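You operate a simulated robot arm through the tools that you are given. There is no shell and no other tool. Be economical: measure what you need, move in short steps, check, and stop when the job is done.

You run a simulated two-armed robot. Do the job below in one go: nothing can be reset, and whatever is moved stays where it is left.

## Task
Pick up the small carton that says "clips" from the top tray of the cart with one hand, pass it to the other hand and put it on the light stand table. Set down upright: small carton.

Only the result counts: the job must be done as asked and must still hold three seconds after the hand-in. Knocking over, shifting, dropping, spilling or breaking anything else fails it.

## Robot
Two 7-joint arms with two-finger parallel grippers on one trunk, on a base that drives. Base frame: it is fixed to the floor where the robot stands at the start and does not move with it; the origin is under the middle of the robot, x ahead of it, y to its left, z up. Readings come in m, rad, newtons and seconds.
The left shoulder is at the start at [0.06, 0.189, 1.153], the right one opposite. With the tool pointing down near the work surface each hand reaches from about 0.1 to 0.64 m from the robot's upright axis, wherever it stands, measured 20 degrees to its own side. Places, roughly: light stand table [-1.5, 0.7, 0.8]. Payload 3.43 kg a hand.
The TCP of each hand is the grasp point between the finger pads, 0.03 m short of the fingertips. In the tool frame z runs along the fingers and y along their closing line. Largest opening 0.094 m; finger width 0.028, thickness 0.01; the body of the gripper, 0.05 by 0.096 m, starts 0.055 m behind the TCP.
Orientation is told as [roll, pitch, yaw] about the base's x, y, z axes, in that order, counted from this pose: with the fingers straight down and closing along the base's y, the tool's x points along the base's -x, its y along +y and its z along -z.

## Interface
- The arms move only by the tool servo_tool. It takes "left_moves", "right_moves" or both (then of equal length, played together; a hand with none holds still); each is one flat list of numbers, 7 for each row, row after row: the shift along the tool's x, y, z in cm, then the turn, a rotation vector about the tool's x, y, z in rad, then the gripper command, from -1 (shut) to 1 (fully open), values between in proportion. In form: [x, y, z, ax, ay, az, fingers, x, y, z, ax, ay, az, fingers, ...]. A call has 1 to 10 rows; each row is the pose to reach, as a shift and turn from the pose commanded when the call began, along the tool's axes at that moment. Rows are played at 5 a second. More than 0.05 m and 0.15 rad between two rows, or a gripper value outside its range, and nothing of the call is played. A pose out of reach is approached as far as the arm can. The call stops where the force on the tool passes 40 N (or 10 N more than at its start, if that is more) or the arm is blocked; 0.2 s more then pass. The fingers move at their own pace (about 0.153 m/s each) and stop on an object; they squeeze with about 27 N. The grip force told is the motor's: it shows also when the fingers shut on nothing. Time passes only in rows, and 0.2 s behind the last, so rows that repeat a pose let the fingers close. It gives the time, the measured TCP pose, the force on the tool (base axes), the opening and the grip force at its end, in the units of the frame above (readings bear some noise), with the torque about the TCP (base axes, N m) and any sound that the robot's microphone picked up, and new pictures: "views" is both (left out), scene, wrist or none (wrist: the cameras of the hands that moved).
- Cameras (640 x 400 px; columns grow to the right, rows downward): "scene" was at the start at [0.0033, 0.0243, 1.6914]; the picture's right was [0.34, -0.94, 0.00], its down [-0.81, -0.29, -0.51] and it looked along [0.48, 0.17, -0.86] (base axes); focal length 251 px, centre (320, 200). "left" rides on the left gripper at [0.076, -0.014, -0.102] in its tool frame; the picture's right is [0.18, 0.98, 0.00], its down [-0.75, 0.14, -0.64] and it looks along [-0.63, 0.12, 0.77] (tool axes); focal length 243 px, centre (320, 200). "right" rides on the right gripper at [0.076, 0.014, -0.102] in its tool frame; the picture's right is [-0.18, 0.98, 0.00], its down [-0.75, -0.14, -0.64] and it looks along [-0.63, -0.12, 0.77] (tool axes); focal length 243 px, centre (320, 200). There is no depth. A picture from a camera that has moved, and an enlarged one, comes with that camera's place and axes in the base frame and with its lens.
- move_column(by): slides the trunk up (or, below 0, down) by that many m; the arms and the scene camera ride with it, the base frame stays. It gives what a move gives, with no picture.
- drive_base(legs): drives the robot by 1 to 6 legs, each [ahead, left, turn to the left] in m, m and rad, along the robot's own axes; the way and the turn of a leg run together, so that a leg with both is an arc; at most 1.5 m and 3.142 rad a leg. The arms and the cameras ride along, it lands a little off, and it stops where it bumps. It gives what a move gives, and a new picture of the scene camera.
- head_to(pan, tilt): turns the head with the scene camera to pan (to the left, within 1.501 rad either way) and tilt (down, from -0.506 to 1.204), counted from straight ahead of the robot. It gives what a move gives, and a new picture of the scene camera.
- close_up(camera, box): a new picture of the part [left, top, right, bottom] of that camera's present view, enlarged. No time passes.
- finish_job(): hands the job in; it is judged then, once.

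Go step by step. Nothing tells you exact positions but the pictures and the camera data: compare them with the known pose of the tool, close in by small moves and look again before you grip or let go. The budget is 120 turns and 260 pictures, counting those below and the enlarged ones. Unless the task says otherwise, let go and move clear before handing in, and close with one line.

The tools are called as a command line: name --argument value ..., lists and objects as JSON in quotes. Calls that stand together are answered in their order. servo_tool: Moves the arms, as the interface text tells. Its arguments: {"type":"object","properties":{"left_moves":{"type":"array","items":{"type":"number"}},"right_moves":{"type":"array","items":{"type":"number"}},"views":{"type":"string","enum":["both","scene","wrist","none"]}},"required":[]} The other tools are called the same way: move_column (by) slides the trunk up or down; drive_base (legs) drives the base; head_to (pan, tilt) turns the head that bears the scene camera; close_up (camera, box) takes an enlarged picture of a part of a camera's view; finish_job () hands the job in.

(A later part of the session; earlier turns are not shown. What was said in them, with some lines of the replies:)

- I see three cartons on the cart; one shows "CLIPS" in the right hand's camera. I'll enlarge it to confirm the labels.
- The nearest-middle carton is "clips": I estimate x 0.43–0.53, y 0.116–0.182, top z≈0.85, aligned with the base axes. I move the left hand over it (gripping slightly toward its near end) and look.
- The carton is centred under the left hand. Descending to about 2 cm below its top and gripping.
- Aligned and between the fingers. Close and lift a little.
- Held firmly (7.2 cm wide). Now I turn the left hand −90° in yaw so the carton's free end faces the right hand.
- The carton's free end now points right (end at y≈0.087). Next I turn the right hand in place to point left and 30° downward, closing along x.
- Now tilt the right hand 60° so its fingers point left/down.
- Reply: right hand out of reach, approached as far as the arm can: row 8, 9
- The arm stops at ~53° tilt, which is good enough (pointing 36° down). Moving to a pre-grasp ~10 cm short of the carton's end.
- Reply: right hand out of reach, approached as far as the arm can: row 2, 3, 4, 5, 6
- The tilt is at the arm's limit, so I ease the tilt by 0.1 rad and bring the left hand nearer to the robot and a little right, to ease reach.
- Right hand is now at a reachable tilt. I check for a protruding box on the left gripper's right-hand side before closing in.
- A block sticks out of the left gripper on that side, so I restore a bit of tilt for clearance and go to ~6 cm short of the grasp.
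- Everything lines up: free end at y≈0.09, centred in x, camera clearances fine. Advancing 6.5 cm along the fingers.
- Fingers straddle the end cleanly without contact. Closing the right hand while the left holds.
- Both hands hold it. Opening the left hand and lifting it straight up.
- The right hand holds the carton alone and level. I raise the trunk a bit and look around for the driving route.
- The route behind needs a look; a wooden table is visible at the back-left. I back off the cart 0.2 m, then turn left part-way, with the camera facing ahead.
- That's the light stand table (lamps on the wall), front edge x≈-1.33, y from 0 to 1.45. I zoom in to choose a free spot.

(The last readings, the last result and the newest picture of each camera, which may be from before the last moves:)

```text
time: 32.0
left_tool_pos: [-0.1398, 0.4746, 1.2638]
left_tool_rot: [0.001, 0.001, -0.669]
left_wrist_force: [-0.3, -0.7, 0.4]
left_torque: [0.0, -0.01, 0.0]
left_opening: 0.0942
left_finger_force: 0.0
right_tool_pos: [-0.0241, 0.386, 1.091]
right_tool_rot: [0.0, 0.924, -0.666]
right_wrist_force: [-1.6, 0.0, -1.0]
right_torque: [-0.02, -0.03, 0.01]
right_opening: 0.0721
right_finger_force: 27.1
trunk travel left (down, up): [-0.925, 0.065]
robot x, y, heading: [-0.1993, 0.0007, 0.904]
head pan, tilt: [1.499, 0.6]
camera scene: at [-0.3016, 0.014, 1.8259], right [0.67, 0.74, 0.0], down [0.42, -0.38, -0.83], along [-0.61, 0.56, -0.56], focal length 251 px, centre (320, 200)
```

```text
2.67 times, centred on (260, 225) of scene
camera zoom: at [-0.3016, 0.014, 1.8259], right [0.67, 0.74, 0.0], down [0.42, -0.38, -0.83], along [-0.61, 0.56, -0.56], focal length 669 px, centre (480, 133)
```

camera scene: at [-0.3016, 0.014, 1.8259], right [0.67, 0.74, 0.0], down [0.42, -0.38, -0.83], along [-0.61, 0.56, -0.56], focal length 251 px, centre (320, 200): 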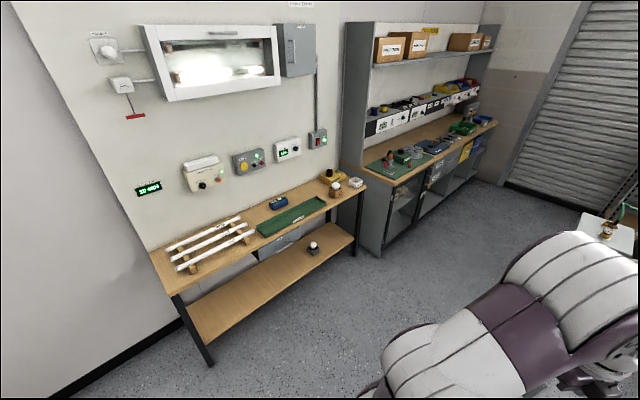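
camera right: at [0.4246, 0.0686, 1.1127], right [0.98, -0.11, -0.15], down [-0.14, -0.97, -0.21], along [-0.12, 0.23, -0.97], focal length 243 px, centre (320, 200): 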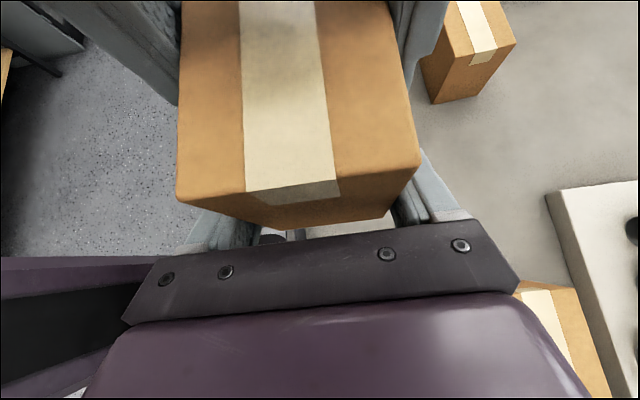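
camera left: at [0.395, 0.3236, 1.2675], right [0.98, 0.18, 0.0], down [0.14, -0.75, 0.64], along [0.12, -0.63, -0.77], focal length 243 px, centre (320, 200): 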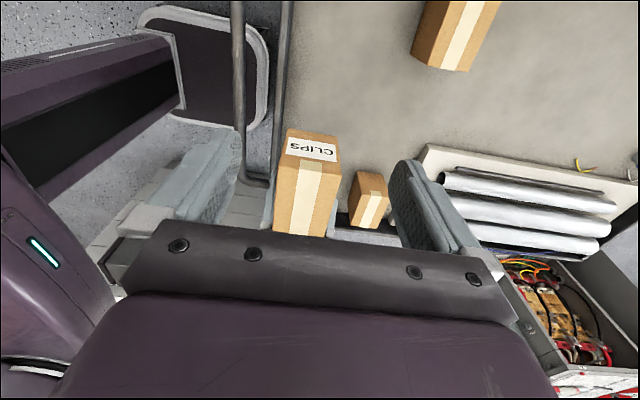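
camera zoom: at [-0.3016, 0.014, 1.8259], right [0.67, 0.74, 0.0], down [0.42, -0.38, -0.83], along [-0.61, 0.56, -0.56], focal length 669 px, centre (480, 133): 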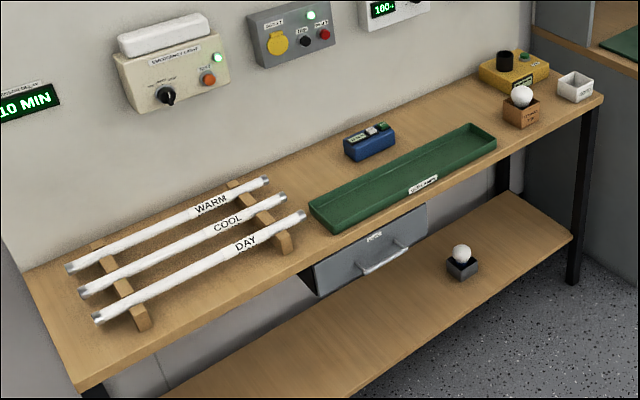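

Free area: behind the green tray between the blue box (ends y≈0.83) and the yellow box (starts y≈1.18), x −1.47 to −1.66; target around (−1.555, 0.92). I turn to face the table and move in front, keeping a standoff.

drive_base --legs '[[0, 0, 2.237], [0, -1.05, 0], [0.55, 0, 0]]'

head_to --pan 0.1 --tilt 0.85

```text
time: 45.5
left_tool_pos: [-1.1349, 0.8261, 1.2642]
left_tool_rot: [0.0, -0.001, 1.549]
left_wrist_force: [0.7, 0.9, -0.7]
left_torque: [0.03, -0.01, 0.02]
left_opening: 0.094
left_finger_force: 0.0
right_tool_pos: [-1.1349, 0.9705, 1.0917]
right_tool_rot: [0.0, 0.923, 1.551]
right_wrist_force: [0.2, -1.0, -1.7]
right_torque: [0.06, -0.01, 0.02]
right_opening: 0.072
right_finger_force: 26.7
trunk travel left (down, up): [-0.925, 0.065]
robot x, y, heading: [-0.7203, 1.0661, 3.121]
head pan, tilt: [1.499, 0.6]
camera scene: at [-0.6697, 0.9769, 1.8259], right [-1.0, 0.09, 0.0], down [0.05, 0.56, -0.83], along [-0.08, -0.82, -0.56], focal length 251 px, centre (320, 200)
```

scene: 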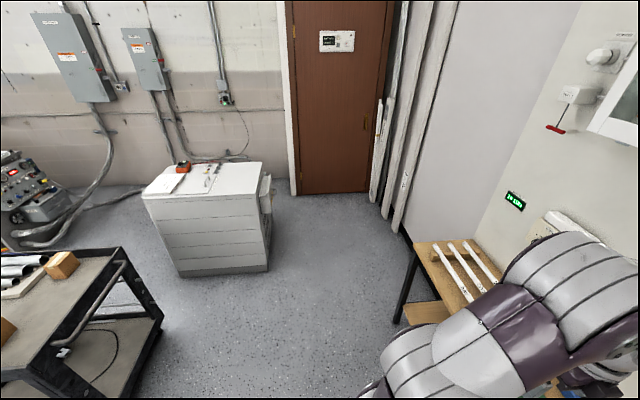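

```text
time: 47.0
left_tool_pos: [-1.1362, 0.8251, 1.2644]
left_tool_rot: [0.0, -0.001, 1.549]
left_wrist_force: [0.2, -0.1, 0.1]
left_torque: [0.0, 0.0, -0.02]
left_opening: 0.0942
left_finger_force: 0.2
right_tool_pos: [-1.1349, 0.9714, 1.0912]
right_tool_rot: [-0.001, 0.924, 1.549]
right_wrist_force: [-0.4, -0.1, -0.8]
right_torque: [0.06, 0.01, -0.01]
right_opening: 0.072
right_finger_force: 27.3
trunk travel left (down, up): [-0.925, 0.065]
robot x, y, heading: [-0.7221, 1.0643, 3.118]
head pan, tilt: [0.099, 0.85]
camera scene: at [-0.7407, 1.0589, 1.805], right [-0.08, 1.0, 0.0], down [0.75, 0.06, -0.66], along [-0.66, -0.05, -0.75], focal length 251 px, centre (320, 200)
```

scene: 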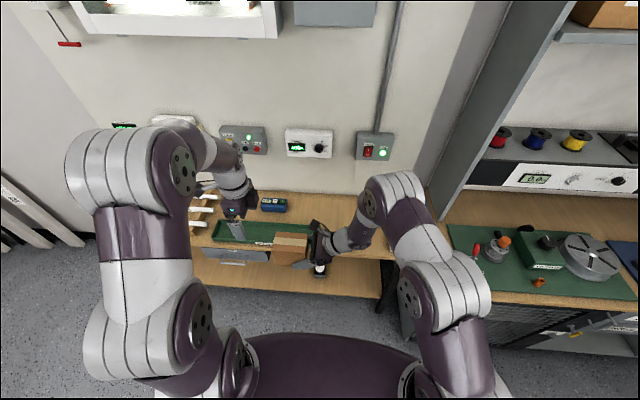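

In front of the table. I tuck the left arm back and out, extend the right hand forward 8 cm, and then zoom on the target area.

servo_tool --left_moves '[2.5, -3, 0, 0, 0, 0, 1, 5, -6, 0, 0, 0, 0, 1, 7.5, -9, 0, 0, 0, 0, 1, 10, -12, 0, 0, 0, 0, 1, 10, -12, 0, 0, 0, 0, 1]' --right_moves '[0, 2, 0, 0, 0, 0, -1, 0, 4, 0, 0, 0, 0, -1, 0, 6, 0, 0, 0, 0, -1, 0, 8, 0, 0, 0, 0, -1, 0, 8, 0, 0, 0, 0, -1]' --views "scene"

close_up --camera "scene" --box '[180, 150, 420, 300]'

```text
time: 48.2
left_tool_pos: [-1.0185, 0.7233, 1.2643]
left_tool_rot: [0.002, 0.0, 1.549]
left_wrist_force: [-0.6, -0.9, -0.7]
left_torque: [-0.01, 0.03, -0.02]
left_opening: 0.094
left_finger_force: 0.2
right_tool_pos: [-1.2154, 0.9736, 1.0904]
right_tool_rot: [-0.002, 0.924, 1.549]
right_wrist_force: [-0.3, -0.1, -1.6]
right_torque: [0.07, 0.01, 0.0]
right_opening: 0.0719
right_finger_force: 27.4
trunk travel left (down, up): [-0.925, 0.065]
robot x, y, heading: [-0.7248, 1.066, 3.12]
head pan, tilt: [0.099, 0.85]
camera scene: at [-0.7408, 1.0592, 1.805], right [-0.08, 1.0, 0.0], down [0.75, 0.06, -0.66], along [-0.66, -0.05, -0.75], focal length 251 px, centre (320, 200)
```

scene: 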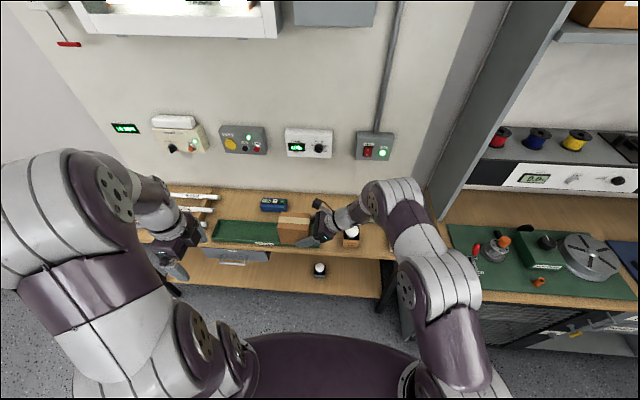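

```text
2.67 times, centred on (300, 225) of scene
camera zoom: at [-0.7408, 1.0592, 1.805], right [-0.08, 1.0, 0.0], down [0.75, 0.06, -0.66], along [-0.66, -0.05, -0.75], focal length 669 px, centre (373, 133)
```

zoom: 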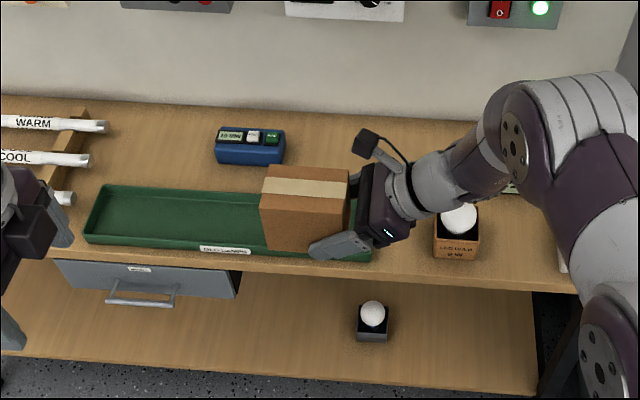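

The free strip behind the tray is confirmed (tray back x≈−1.44, wall −1.66, blue box ends y≈0.825). I extend the right hand another 5 cm to keep base standoff, checking the tilt holds.

servo_tool --right_moves '[0, 2.5, 0, 0, 0, 0, -1, 0, 5, 0, 0, 0, 0, -1, 0, 5, 0, 0, 0, 0, -1]' --views "none"

```text
time: 49.0
left_tool_pos: [-1.0193, 0.7235, 1.2644]
left_tool_rot: [0.0, 0.0, 1.547]
left_wrist_force: [0.0, -0.1, -0.8]
left_torque: [0.0, 0.01, 0.01]
left_opening: 0.094
left_finger_force: 0.0
right_tool_pos: [-1.2643, 0.9731, 1.0922]
right_tool_rot: [-0.003, 0.924, 1.548]
right_wrist_force: [0.8, 0.2, -1.3]
right_torque: [0.05, 0.01, 0.01]
right_opening: 0.0721
right_finger_force: 26.9
trunk travel left (down, up): [-0.925, 0.065]
robot x, y, heading: [-0.7216, 1.0688, 3.122]
head pan, tilt: [0.099, 0.85]
```

Tilt holds. Lower the trunk 0.15 m first (to pass under the wall boxes), then drive in.

move_column --by -0.15

drive_base --legs '[[0.0, 0.023, 0.02], [0.2, 0, 0]]'

close_up --camera "scene" --box '[180, 130, 420, 280]'

```text
time: 50.8
left_tool_pos: [-1.0177, 0.7226, 1.1148]
left_tool_rot: [-0.001, 0.001, 1.548]
left_wrist_force: [-0.8, -0.4, 0.3]
left_torque: [0.02, 0.0, 0.01]
left_opening: 0.0938
left_finger_force: 0.1
right_tool_pos: [-1.2662, 0.9736, 0.9409]
right_tool_rot: [0.001, 0.923, 1.55]
right_wrist_force: [-0.2, -0.2, -0.6]
right_torque: [0.04, 0.01, 0.03]
right_opening: 0.0721
right_finger_force: 27.4
trunk travel left (down, up): [-0.775, 0.215]
robot x, y, heading: [-0.7211, 1.0649, 3.121]
head pan, tilt: [0.099, 0.85]
```

```text
time: 52.7
left_tool_pos: [-1.2109, 0.6952, 1.1147]
left_tool_rot: [0.001, 0.0, 1.568]
left_wrist_force: [-0.5, 0.1, 0.7]
left_torque: [-0.02, -0.02, -0.01]
left_opening: 0.0939
left_finger_force: 0.1
right_tool_pos: [-1.4621, 0.9406, 0.94]
right_tool_rot: [-0.003, 0.923, 1.572]
right_wrist_force: [-0.1, -0.6, -0.9]
right_torque: [0.05, -0.01, 0.01]
right_opening: 0.0718
right_finger_force: 27.1
trunk travel left (down, up): [-0.775, 0.215]
robot x, y, heading: [-0.9208, 1.0423, 3.134]
head pan, tilt: [0.099, 0.85]
camera scene: at [-0.9401, 1.036, 1.655], right [-0.1, 1.0, 0.0], down [0.75, 0.07, -0.66], along [-0.66, -0.06, -0.75], focal length 251 px, centre (320, 200)
```

scene: 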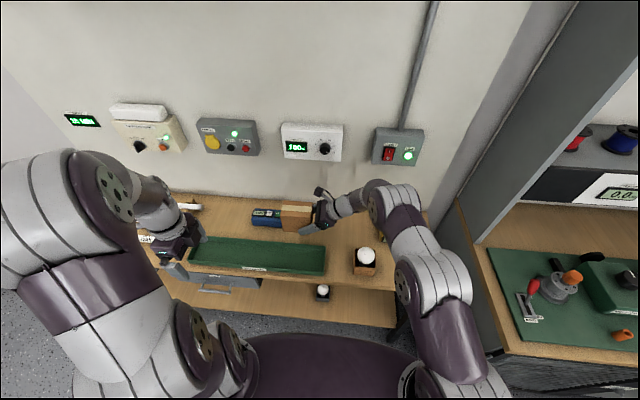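

```text
2.67 times, centred on (300, 205) of scene
camera zoom: at [-0.9401, 1.036, 1.655], right [-0.1, 1.0, 0.0], down [0.75, 0.07, -0.66], along [-0.66, -0.06, -0.75], focal length 669 px, centre (373, 187)
```

zoom: 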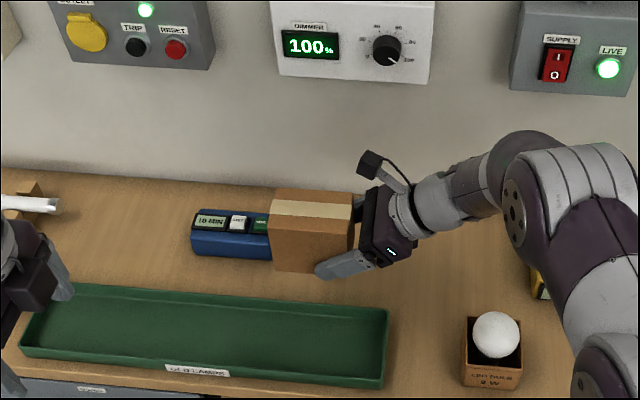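

Carton is at about (−1.462, 0.905), bottom ≈0.907. Drive forward another 0.088 m and 1 cm right.

drive_base --legs '[[0.088, -0.01, 0.007]]'

close_up --camera "scene" --box '[180, 130, 420, 280]'

close_up --camera "right" --box '[0, 0, 640, 400]'

```text
time: 53.8
left_tool_pos: [-1.2975, 0.7027, 1.1135]
left_tool_rot: [-0.001, 0.0, 1.576]
left_wrist_force: [0.0, -0.1, 1.1]
left_torque: [0.01, -0.02, 0.0]
left_opening: 0.0941
left_finger_force: 0.1
right_tool_pos: [-1.5492, 0.9461, 0.9401]
right_tool_rot: [0.0, 0.923, 1.576]
right_wrist_force: [-0.2, 0.0, -1.9]
right_torque: [0.05, 0.0, 0.01]
right_opening: 0.0722
right_finger_force: 27.0
trunk travel left (down, up): [-0.775, 0.215]
robot x, y, heading: [-1.0092, 1.0544, -3.137]
head pan, tilt: [0.099, 0.85]
camera scene: at [-1.0289, 1.0461, 1.655], right [-0.1, 0.99, 0.0], down [0.75, 0.08, -0.66], along [-0.66, -0.07, -0.75], focal length 251 px, centre (320, 200)
```

scene: 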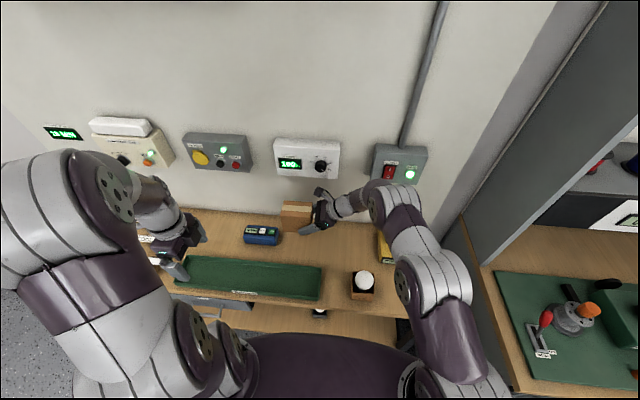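

```text
2.67 times, centred on (300, 205) of scene
camera zoom: at [-1.0289, 1.0461, 1.655], right [-0.1, 0.99, 0.0], down [0.75, 0.08, -0.66], along [-0.66, -0.07, -0.75], focal length 669 px, centre (373, 187)
```

zoom: 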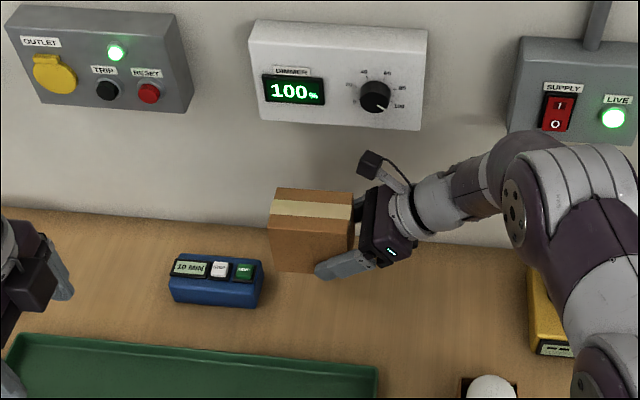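

```text
1.00 times, centred on (320, 200) of right
camera zoom: at [-1.5648, 0.9824, 1.0625], right [-0.98, 0.1, -0.15], down [0.14, 0.97, -0.21], along [0.12, -0.23, -0.97], focal length 243 px, centre (320, 200)
```

zoom: 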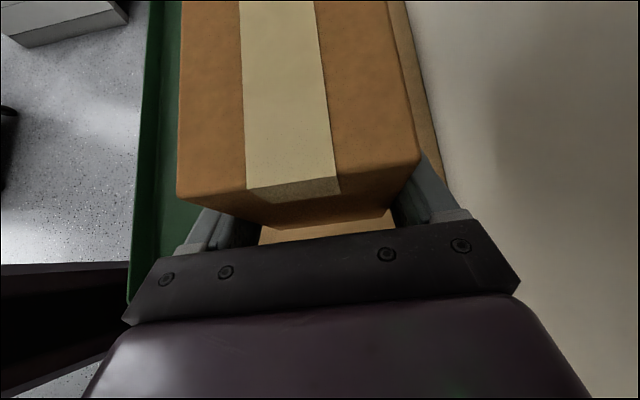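

Positioned well: 3 cm from the blue box, clear of tray and wall. Lower the trunk 8 cm and check height.

move_column --by -0.085

close_up --camera "scene" --box '[220, 130, 420, 255]'

close_up --camera "left" --box '[0, 0, 640, 400]'

```text
time: 55.0
left_tool_pos: [-1.2967, 0.7034, 1.0298]
left_tool_rot: [0.0, 0.0, 1.574]
left_wrist_force: [0.7, 0.2, 0.0]
left_torque: [-0.03, 0.01, 0.0]
left_opening: 0.094
left_finger_force: 0.0
right_tool_pos: [-1.5503, 0.9459, 0.8548]
right_tool_rot: [-0.002, 0.923, 1.577]
right_wrist_force: [0.0, -0.7, -1.3]
right_torque: [0.05, -0.02, 0.0]
right_opening: 0.0721
right_finger_force: 26.9
trunk travel left (down, up): [-0.69, 0.3]
robot x, y, heading: [-1.012, 1.0548, -3.142]
head pan, tilt: [0.099, 0.85]
```

```text
3.20 times, centred on (320, 192) of scene
camera zoom: at [-1.0286, 1.0462, 1.57], right [-0.1, 0.99, 0.0], down [0.75, 0.08, -0.66], along [-0.66, -0.07, -0.75], focal length 803 px, centre (320, 224)
```

zoom: 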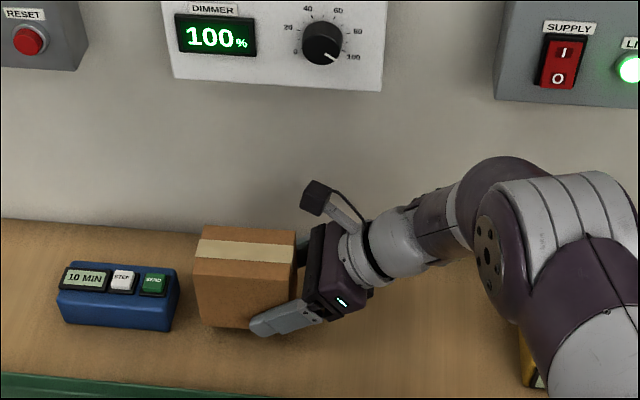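

```text
1.00 times, centred on (320, 200) of left
camera zoom: at [-1.2821, 0.6258, 1.1318], right [-0.98, -0.19, 0.0], down [-0.14, 0.75, 0.64], along [-0.12, 0.63, -0.77], focal length 243 px, centre (320, 200)
```

zoom: 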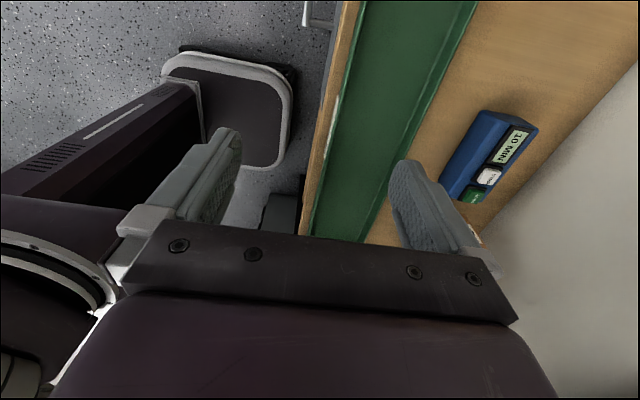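

About 2 cm left by estimate. Lower 1.3 cm, then step in small increments watching force.

move_column --by -0.013

servo_tool --right_moves '[-0.2, 0, 0.15, 0, 0, 0, -1, -0.4, 0, 0.3, 0, 0, 0, -1, -0.4, 0, 0.3, 0, 0, 0, -1]' --views "none"

close_up --camera "scene" --box '[260, 170, 360, 232]'

```text
time: 55.7
left_tool_pos: [-1.2959, 0.7031, 1.0179]
left_tool_rot: [-0.001, 0.002, 1.575]
left_wrist_force: [-0.2, 0.1, -0.5]
left_torque: [0.01, -0.01, 0.0]
left_opening: 0.094
left_finger_force: 0.0
right_tool_pos: [-1.5489, 0.9458, 0.8427]
right_tool_rot: [-0.002, 0.924, 1.577]
right_wrist_force: [0.4, -0.4, -1.7]
right_torque: [0.03, -0.02, 0.0]
right_opening: 0.0721
right_finger_force: 26.8
trunk travel left (down, up): [-0.677, 0.313]
robot x, y, heading: [-1.0056, 1.0502, -3.138]
head pan, tilt: [0.099, 0.85]
```

```text
time: 56.5
left_tool_pos: [-1.2973, 0.7022, 1.015]
left_tool_rot: [0.0, -0.001, 1.573]
left_wrist_force: [-0.6, 0.0, 0.8]
left_torque: [0.0, -0.03, -0.01]
left_opening: 0.0941
left_finger_force: 0.2
right_tool_pos: [-1.5493, 0.9462, 0.8378]
right_tool_rot: [-0.001, 0.925, 1.574]
right_wrist_force: [0.0, -0.2, -1.2]
right_torque: [0.04, -0.01, 0.01]
right_opening: 0.0719
right_finger_force: 27.1
trunk travel left (down, up): [-0.677, 0.313]
robot x, y, heading: [-1.013, 1.0515, -3.141]
head pan, tilt: [0.099, 0.85]
```

```text
6.40 times, centred on (310, 201) of scene
camera zoom: at [-1.0285, 1.0461, 1.557], right [-0.1, 0.99, 0.0], down [0.75, 0.08, -0.66], along [-0.66, -0.07, -0.75], focal length 1606 px, centre (384, 194)
```

zoom: 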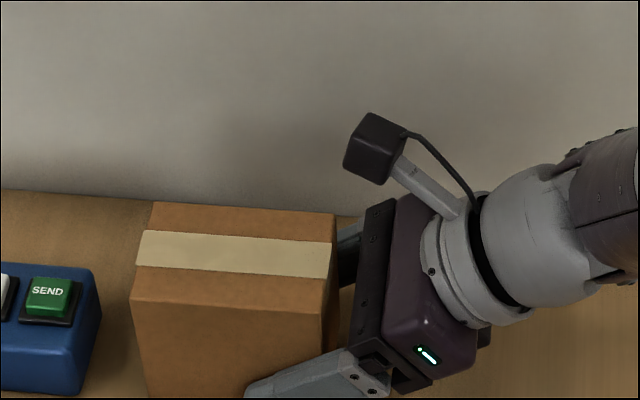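

Still no contact. Continuing in 2 mm steps.

servo_tool --right_moves '[-0.16, 0, 0.12, 0, 0, 0, -1, -0.32, 0, 0.24, 0, 0, 0, -1, -0.32, 0, 0.24, 0, 0, 0, -1]' --views "none"

close_up --camera "scene" --box '[260, 185, 360, 247]'

```text
time: 57.3
left_tool_pos: [-1.2969, 0.7022, 1.0168]
left_tool_rot: [0.0, 0.001, 1.575]
left_wrist_force: [0.0, 0.6, 0.1]
left_torque: [-0.02, 0.0, -0.01]
left_opening: 0.0937
left_finger_force: 0.0
right_tool_pos: [-1.5499, 0.9466, 0.8324]
right_tool_rot: [-0.003, 0.924, 1.578]
right_wrist_force: [-0.4, 0.4, -2.2]
right_torque: [0.05, -0.03, 0.01]
right_opening: 0.0721
right_finger_force: 27.0
trunk travel left (down, up): [-0.677, 0.313]
robot x, y, heading: [-1.0106, 1.0552, -3.139]
head pan, tilt: [0.099, 0.85]
```

```text
6.40 times, centred on (310, 216) of scene
camera zoom: at [-1.0284, 1.0461, 1.557], right [-0.1, 0.99, 0.0], down [0.75, 0.08, -0.66], along [-0.66, -0.07, -0.75], focal length 1606 px, centre (384, 98)
```

zoom: 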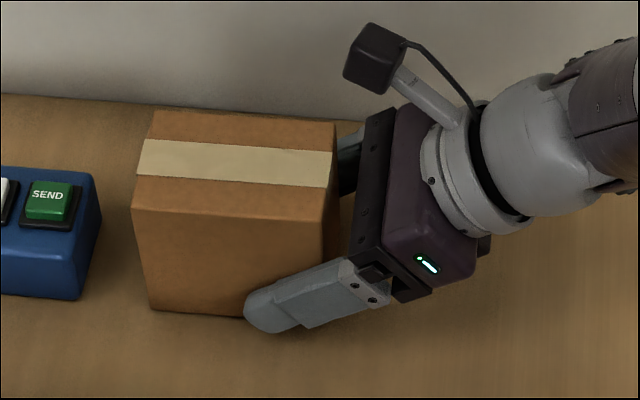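

Nearly down. Continue.

servo_tool --right_moves '[-0.16, 0, 0.12, 0, 0, 0, -1, -0.32, 0, 0.24, 0, 0, 0, -1, -0.32, 0, 0.24, 0, 0, 0, -1]' --views "none"

```text
time: 58.1
left_tool_pos: [-1.2961, 0.7039, 1.0161]
left_tool_rot: [0.001, -0.002, 1.575]
left_wrist_force: [0.2, -0.3, 0.8]
left_torque: [0.01, 0.0, 0.03]
left_opening: 0.0939
left_finger_force: 0.0
right_tool_pos: [-1.5491, 0.946, 0.831]
right_tool_rot: [0.003, 0.926, 1.58]
right_wrist_force: [-1.1, 1.1, 10.1]
right_torque: [-0.82, -0.25, -0.06]
right_opening: 0.0721
right_finger_force: 27.5
trunk travel left (down, up): [-0.677, 0.313]
robot x, y, heading: [-1.0115, 1.0528, -3.141]
head pan, tilt: [0.099, 0.85]
```

Contact: about 10 N at the far bottom edge. I check how level the carton is before release.

close_up --camera "scene" --box '[265, 195, 345, 245]'

```text
8.00 times, centred on (305, 220) of scene
camera zoom: at [-1.0273, 1.0467, 1.5572], right [-0.1, 0.99, 0.0], down [0.75, 0.08, -0.66], along [-0.66, -0.07, -0.75], focal length 2008 px, centre (440, 40)
```

zoom: 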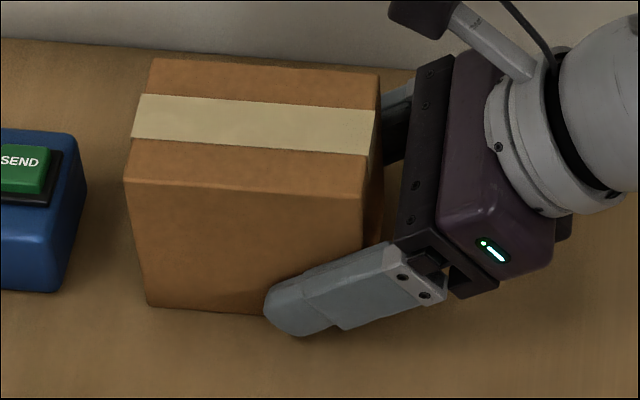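

Looks level. Relax 1 mm up, then open gently.

servo_tool --right_moves '[0.1, 0, -0.08, 0, 0, 0, -1, 0.1, 0, -0.08, 0, 0, 0, 0.5, 0.1, 0, -0.08, 0, 0, 0, 0.58, 0.1, 0, -0.08, 0, 0, 0, 0.66, 0.1, 0, -0.08, 0, 0, 0, 0.8, 0.1, 0, -0.08, 0, 0, 0, 1, 0.1, 0, -0.08, 0, 0, 0, 1]'

close_up --camera "scene" --box '[265, 195, 345, 245]'

```text
time: 59.7
left_tool_pos: [-1.2974, 0.7029, 1.016]
left_tool_rot: [0.001, 0.0, 1.575]
left_wrist_force: [0.3, 0.3, 0.3]
left_torque: [-0.01, -0.02, 0.04]
left_opening: 0.0942
left_finger_force: 0.0
right_tool_pos: [-1.5497, 0.9466, 0.8316]
right_tool_rot: [-0.002, 0.924, 1.576]
right_wrist_force: [0.2, -0.2, 0.9]
right_torque: [0.0, 0.03, -0.01]
right_opening: 0.0938
right_finger_force: 0.1
trunk travel left (down, up): [-0.677, 0.313]
robot x, y, heading: [-1.0086, 1.0538, -3.137]
head pan, tilt: [0.099, 0.85]
camera scene: at [-1.0283, 1.0461, 1.557], right [-0.1, 0.99, 0.0], down [0.75, 0.08, -0.66], along [-0.66, -0.07, -0.75], focal length 251 px, centre (320, 200)
camera right: at [-1.5641, 0.9823, 0.9532], right [-0.98, 0.1, -0.15], down [0.14, 0.97, -0.21], along [0.12, -0.23, -0.97], focal length 243 px, centre (320, 200)
```

scene: 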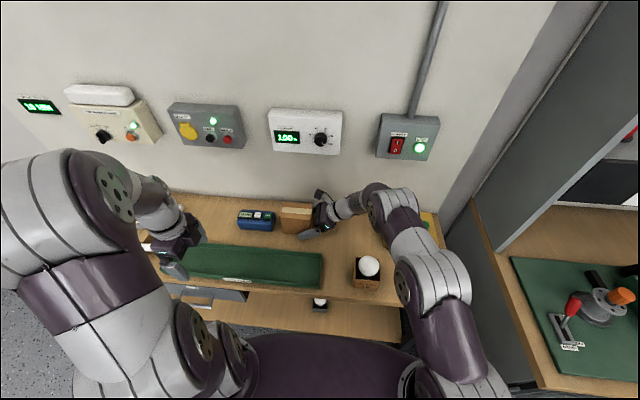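
right: 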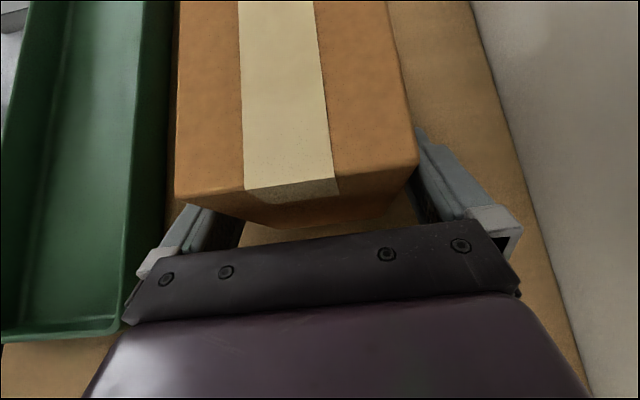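

```text
8.00 times, centred on (305, 220) of scene
camera zoom: at [-1.0283, 1.0461, 1.557], right [-0.1, 0.99, 0.0], down [0.75, 0.08, -0.66], along [-0.66, -0.07, -0.75], focal length 2008 px, centre (440, 40)
```

zoom: 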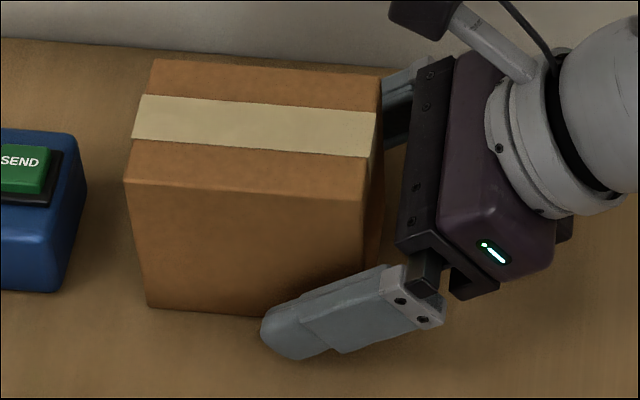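

Carton is standing on the table. Backing the hand out along its fingers, then raising.

servo_tool --right_moves '[0, 0, -3, 0, 0, 0, 1, 0, 0, -6, 0, 0, 0, 1, 0, 0, -9, 0, 0, 0, 1, 0, 0, -9, 0, 0, 0, 1]' --views "none"

move_column --by 0.1

drive_base --legs '[[-0.25, 0, 0]]'

close_up --camera "scene" --box '[160, 130, 420, 290]'

```text
time: 60.7
left_tool_pos: [-1.2962, 0.7028, 1.0156]
left_tool_rot: [0.0, 0.0, 1.575]
left_wrist_force: [-0.2, 0.6, -0.9]
left_torque: [0.03, -0.02, -0.01]
left_opening: 0.0942
left_finger_force: 0.1
right_tool_pos: [-1.5399, 1.0095, 0.8762]
right_tool_rot: [0.0, 0.919, 1.575]
right_wrist_force: [0.6, -0.7, 0.8]
right_torque: [0.01, 0.0, -0.01]
right_opening: 0.0942
right_finger_force: 0.0
right hand out of reach, approached as far as the arm can: row 3, 4
trunk travel left (down, up): [-0.677, 0.313]
robot x, y, heading: [-1.0106, 1.0518, -3.138]
head pan, tilt: [0.099, 0.85]
```

```text
time: 62.0
left_tool_pos: [-1.2963, 0.7034, 1.1156]
left_tool_rot: [0.003, 0.0, 1.574]
left_wrist_force: [0.1, -0.1, 0.2]
left_torque: [-0.05, 0.0, -0.02]
left_opening: 0.0942
left_finger_force: 0.0
right_tool_pos: [-1.5406, 1.0104, 0.9754]
right_tool_rot: [-0.001, 0.918, 1.576]
right_wrist_force: [1.4, 0.2, -0.8]
right_torque: [0.01, -0.03, -0.02]
right_opening: 0.0938
right_finger_force: 0.2
trunk travel left (down, up): [-0.777, 0.213]
robot x, y, heading: [-1.0057, 1.0513, -3.134]
head pan, tilt: [0.099, 0.85]
```

```text
time: 63.8
left_tool_pos: [-1.0473, 0.7035, 1.116]
left_tool_rot: [0.0, 0.0, 1.574]
left_wrist_force: [0.0, 0.7, 0.4]
left_torque: [-0.02, 0.05, -0.03]
left_opening: 0.0941
left_finger_force: 0.0
right_tool_pos: [-1.29, 1.0097, 0.9757]
right_tool_rot: [0.001, 0.919, 1.575]
right_wrist_force: [-0.6, 0.4, 0.4]
right_torque: [-0.01, -0.03, -0.01]
right_opening: 0.094
right_finger_force: 0.1
trunk travel left (down, up): [-0.777, 0.213]
robot x, y, heading: [-0.7583, 1.0537, -3.14]
head pan, tilt: [0.099, 0.85]
camera scene: at [-0.7788, 1.0469, 1.657], right [-0.1, 0.99, 0.0], down [0.75, 0.08, -0.66], along [-0.66, -0.07, -0.75], focal length 251 px, centre (320, 200)
```

scene: 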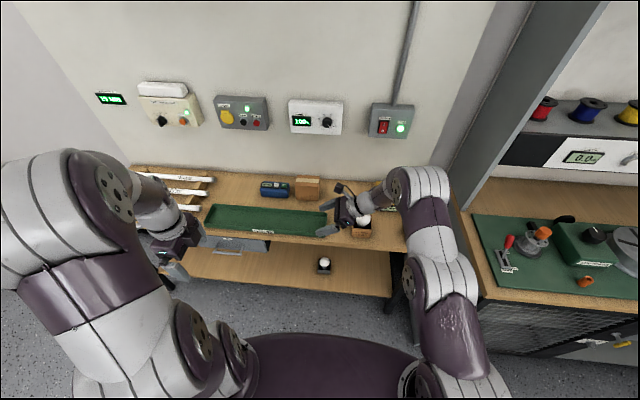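

```text
2.46 times, centred on (290, 210) of scene
camera zoom: at [-0.7788, 1.0469, 1.657], right [-0.1, 0.99, 0.0], down [0.75, 0.08, -0.66], along [-0.66, -0.07, -0.75], focal length 618 px, centre (394, 175)
```

zoom: 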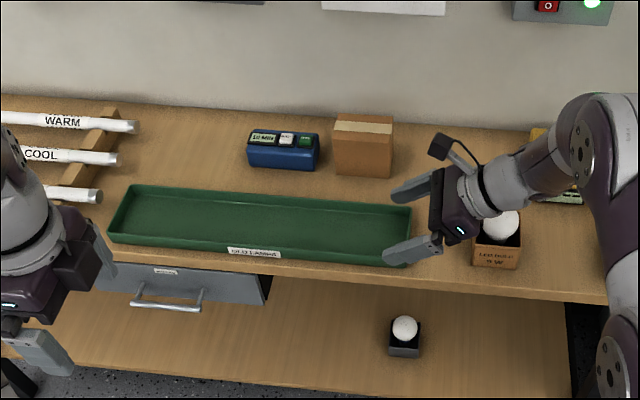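

The carton stands upright on the light stand table, next to the blue box. Both hands are empty and clear, and nothing else has moved, so I'm handing in.

finish_job

```text
The job is handed in.
```

The "clips" carton was picked up with the left hand, passed to the right hand and set down upright on the light stand table; the job is handed in.
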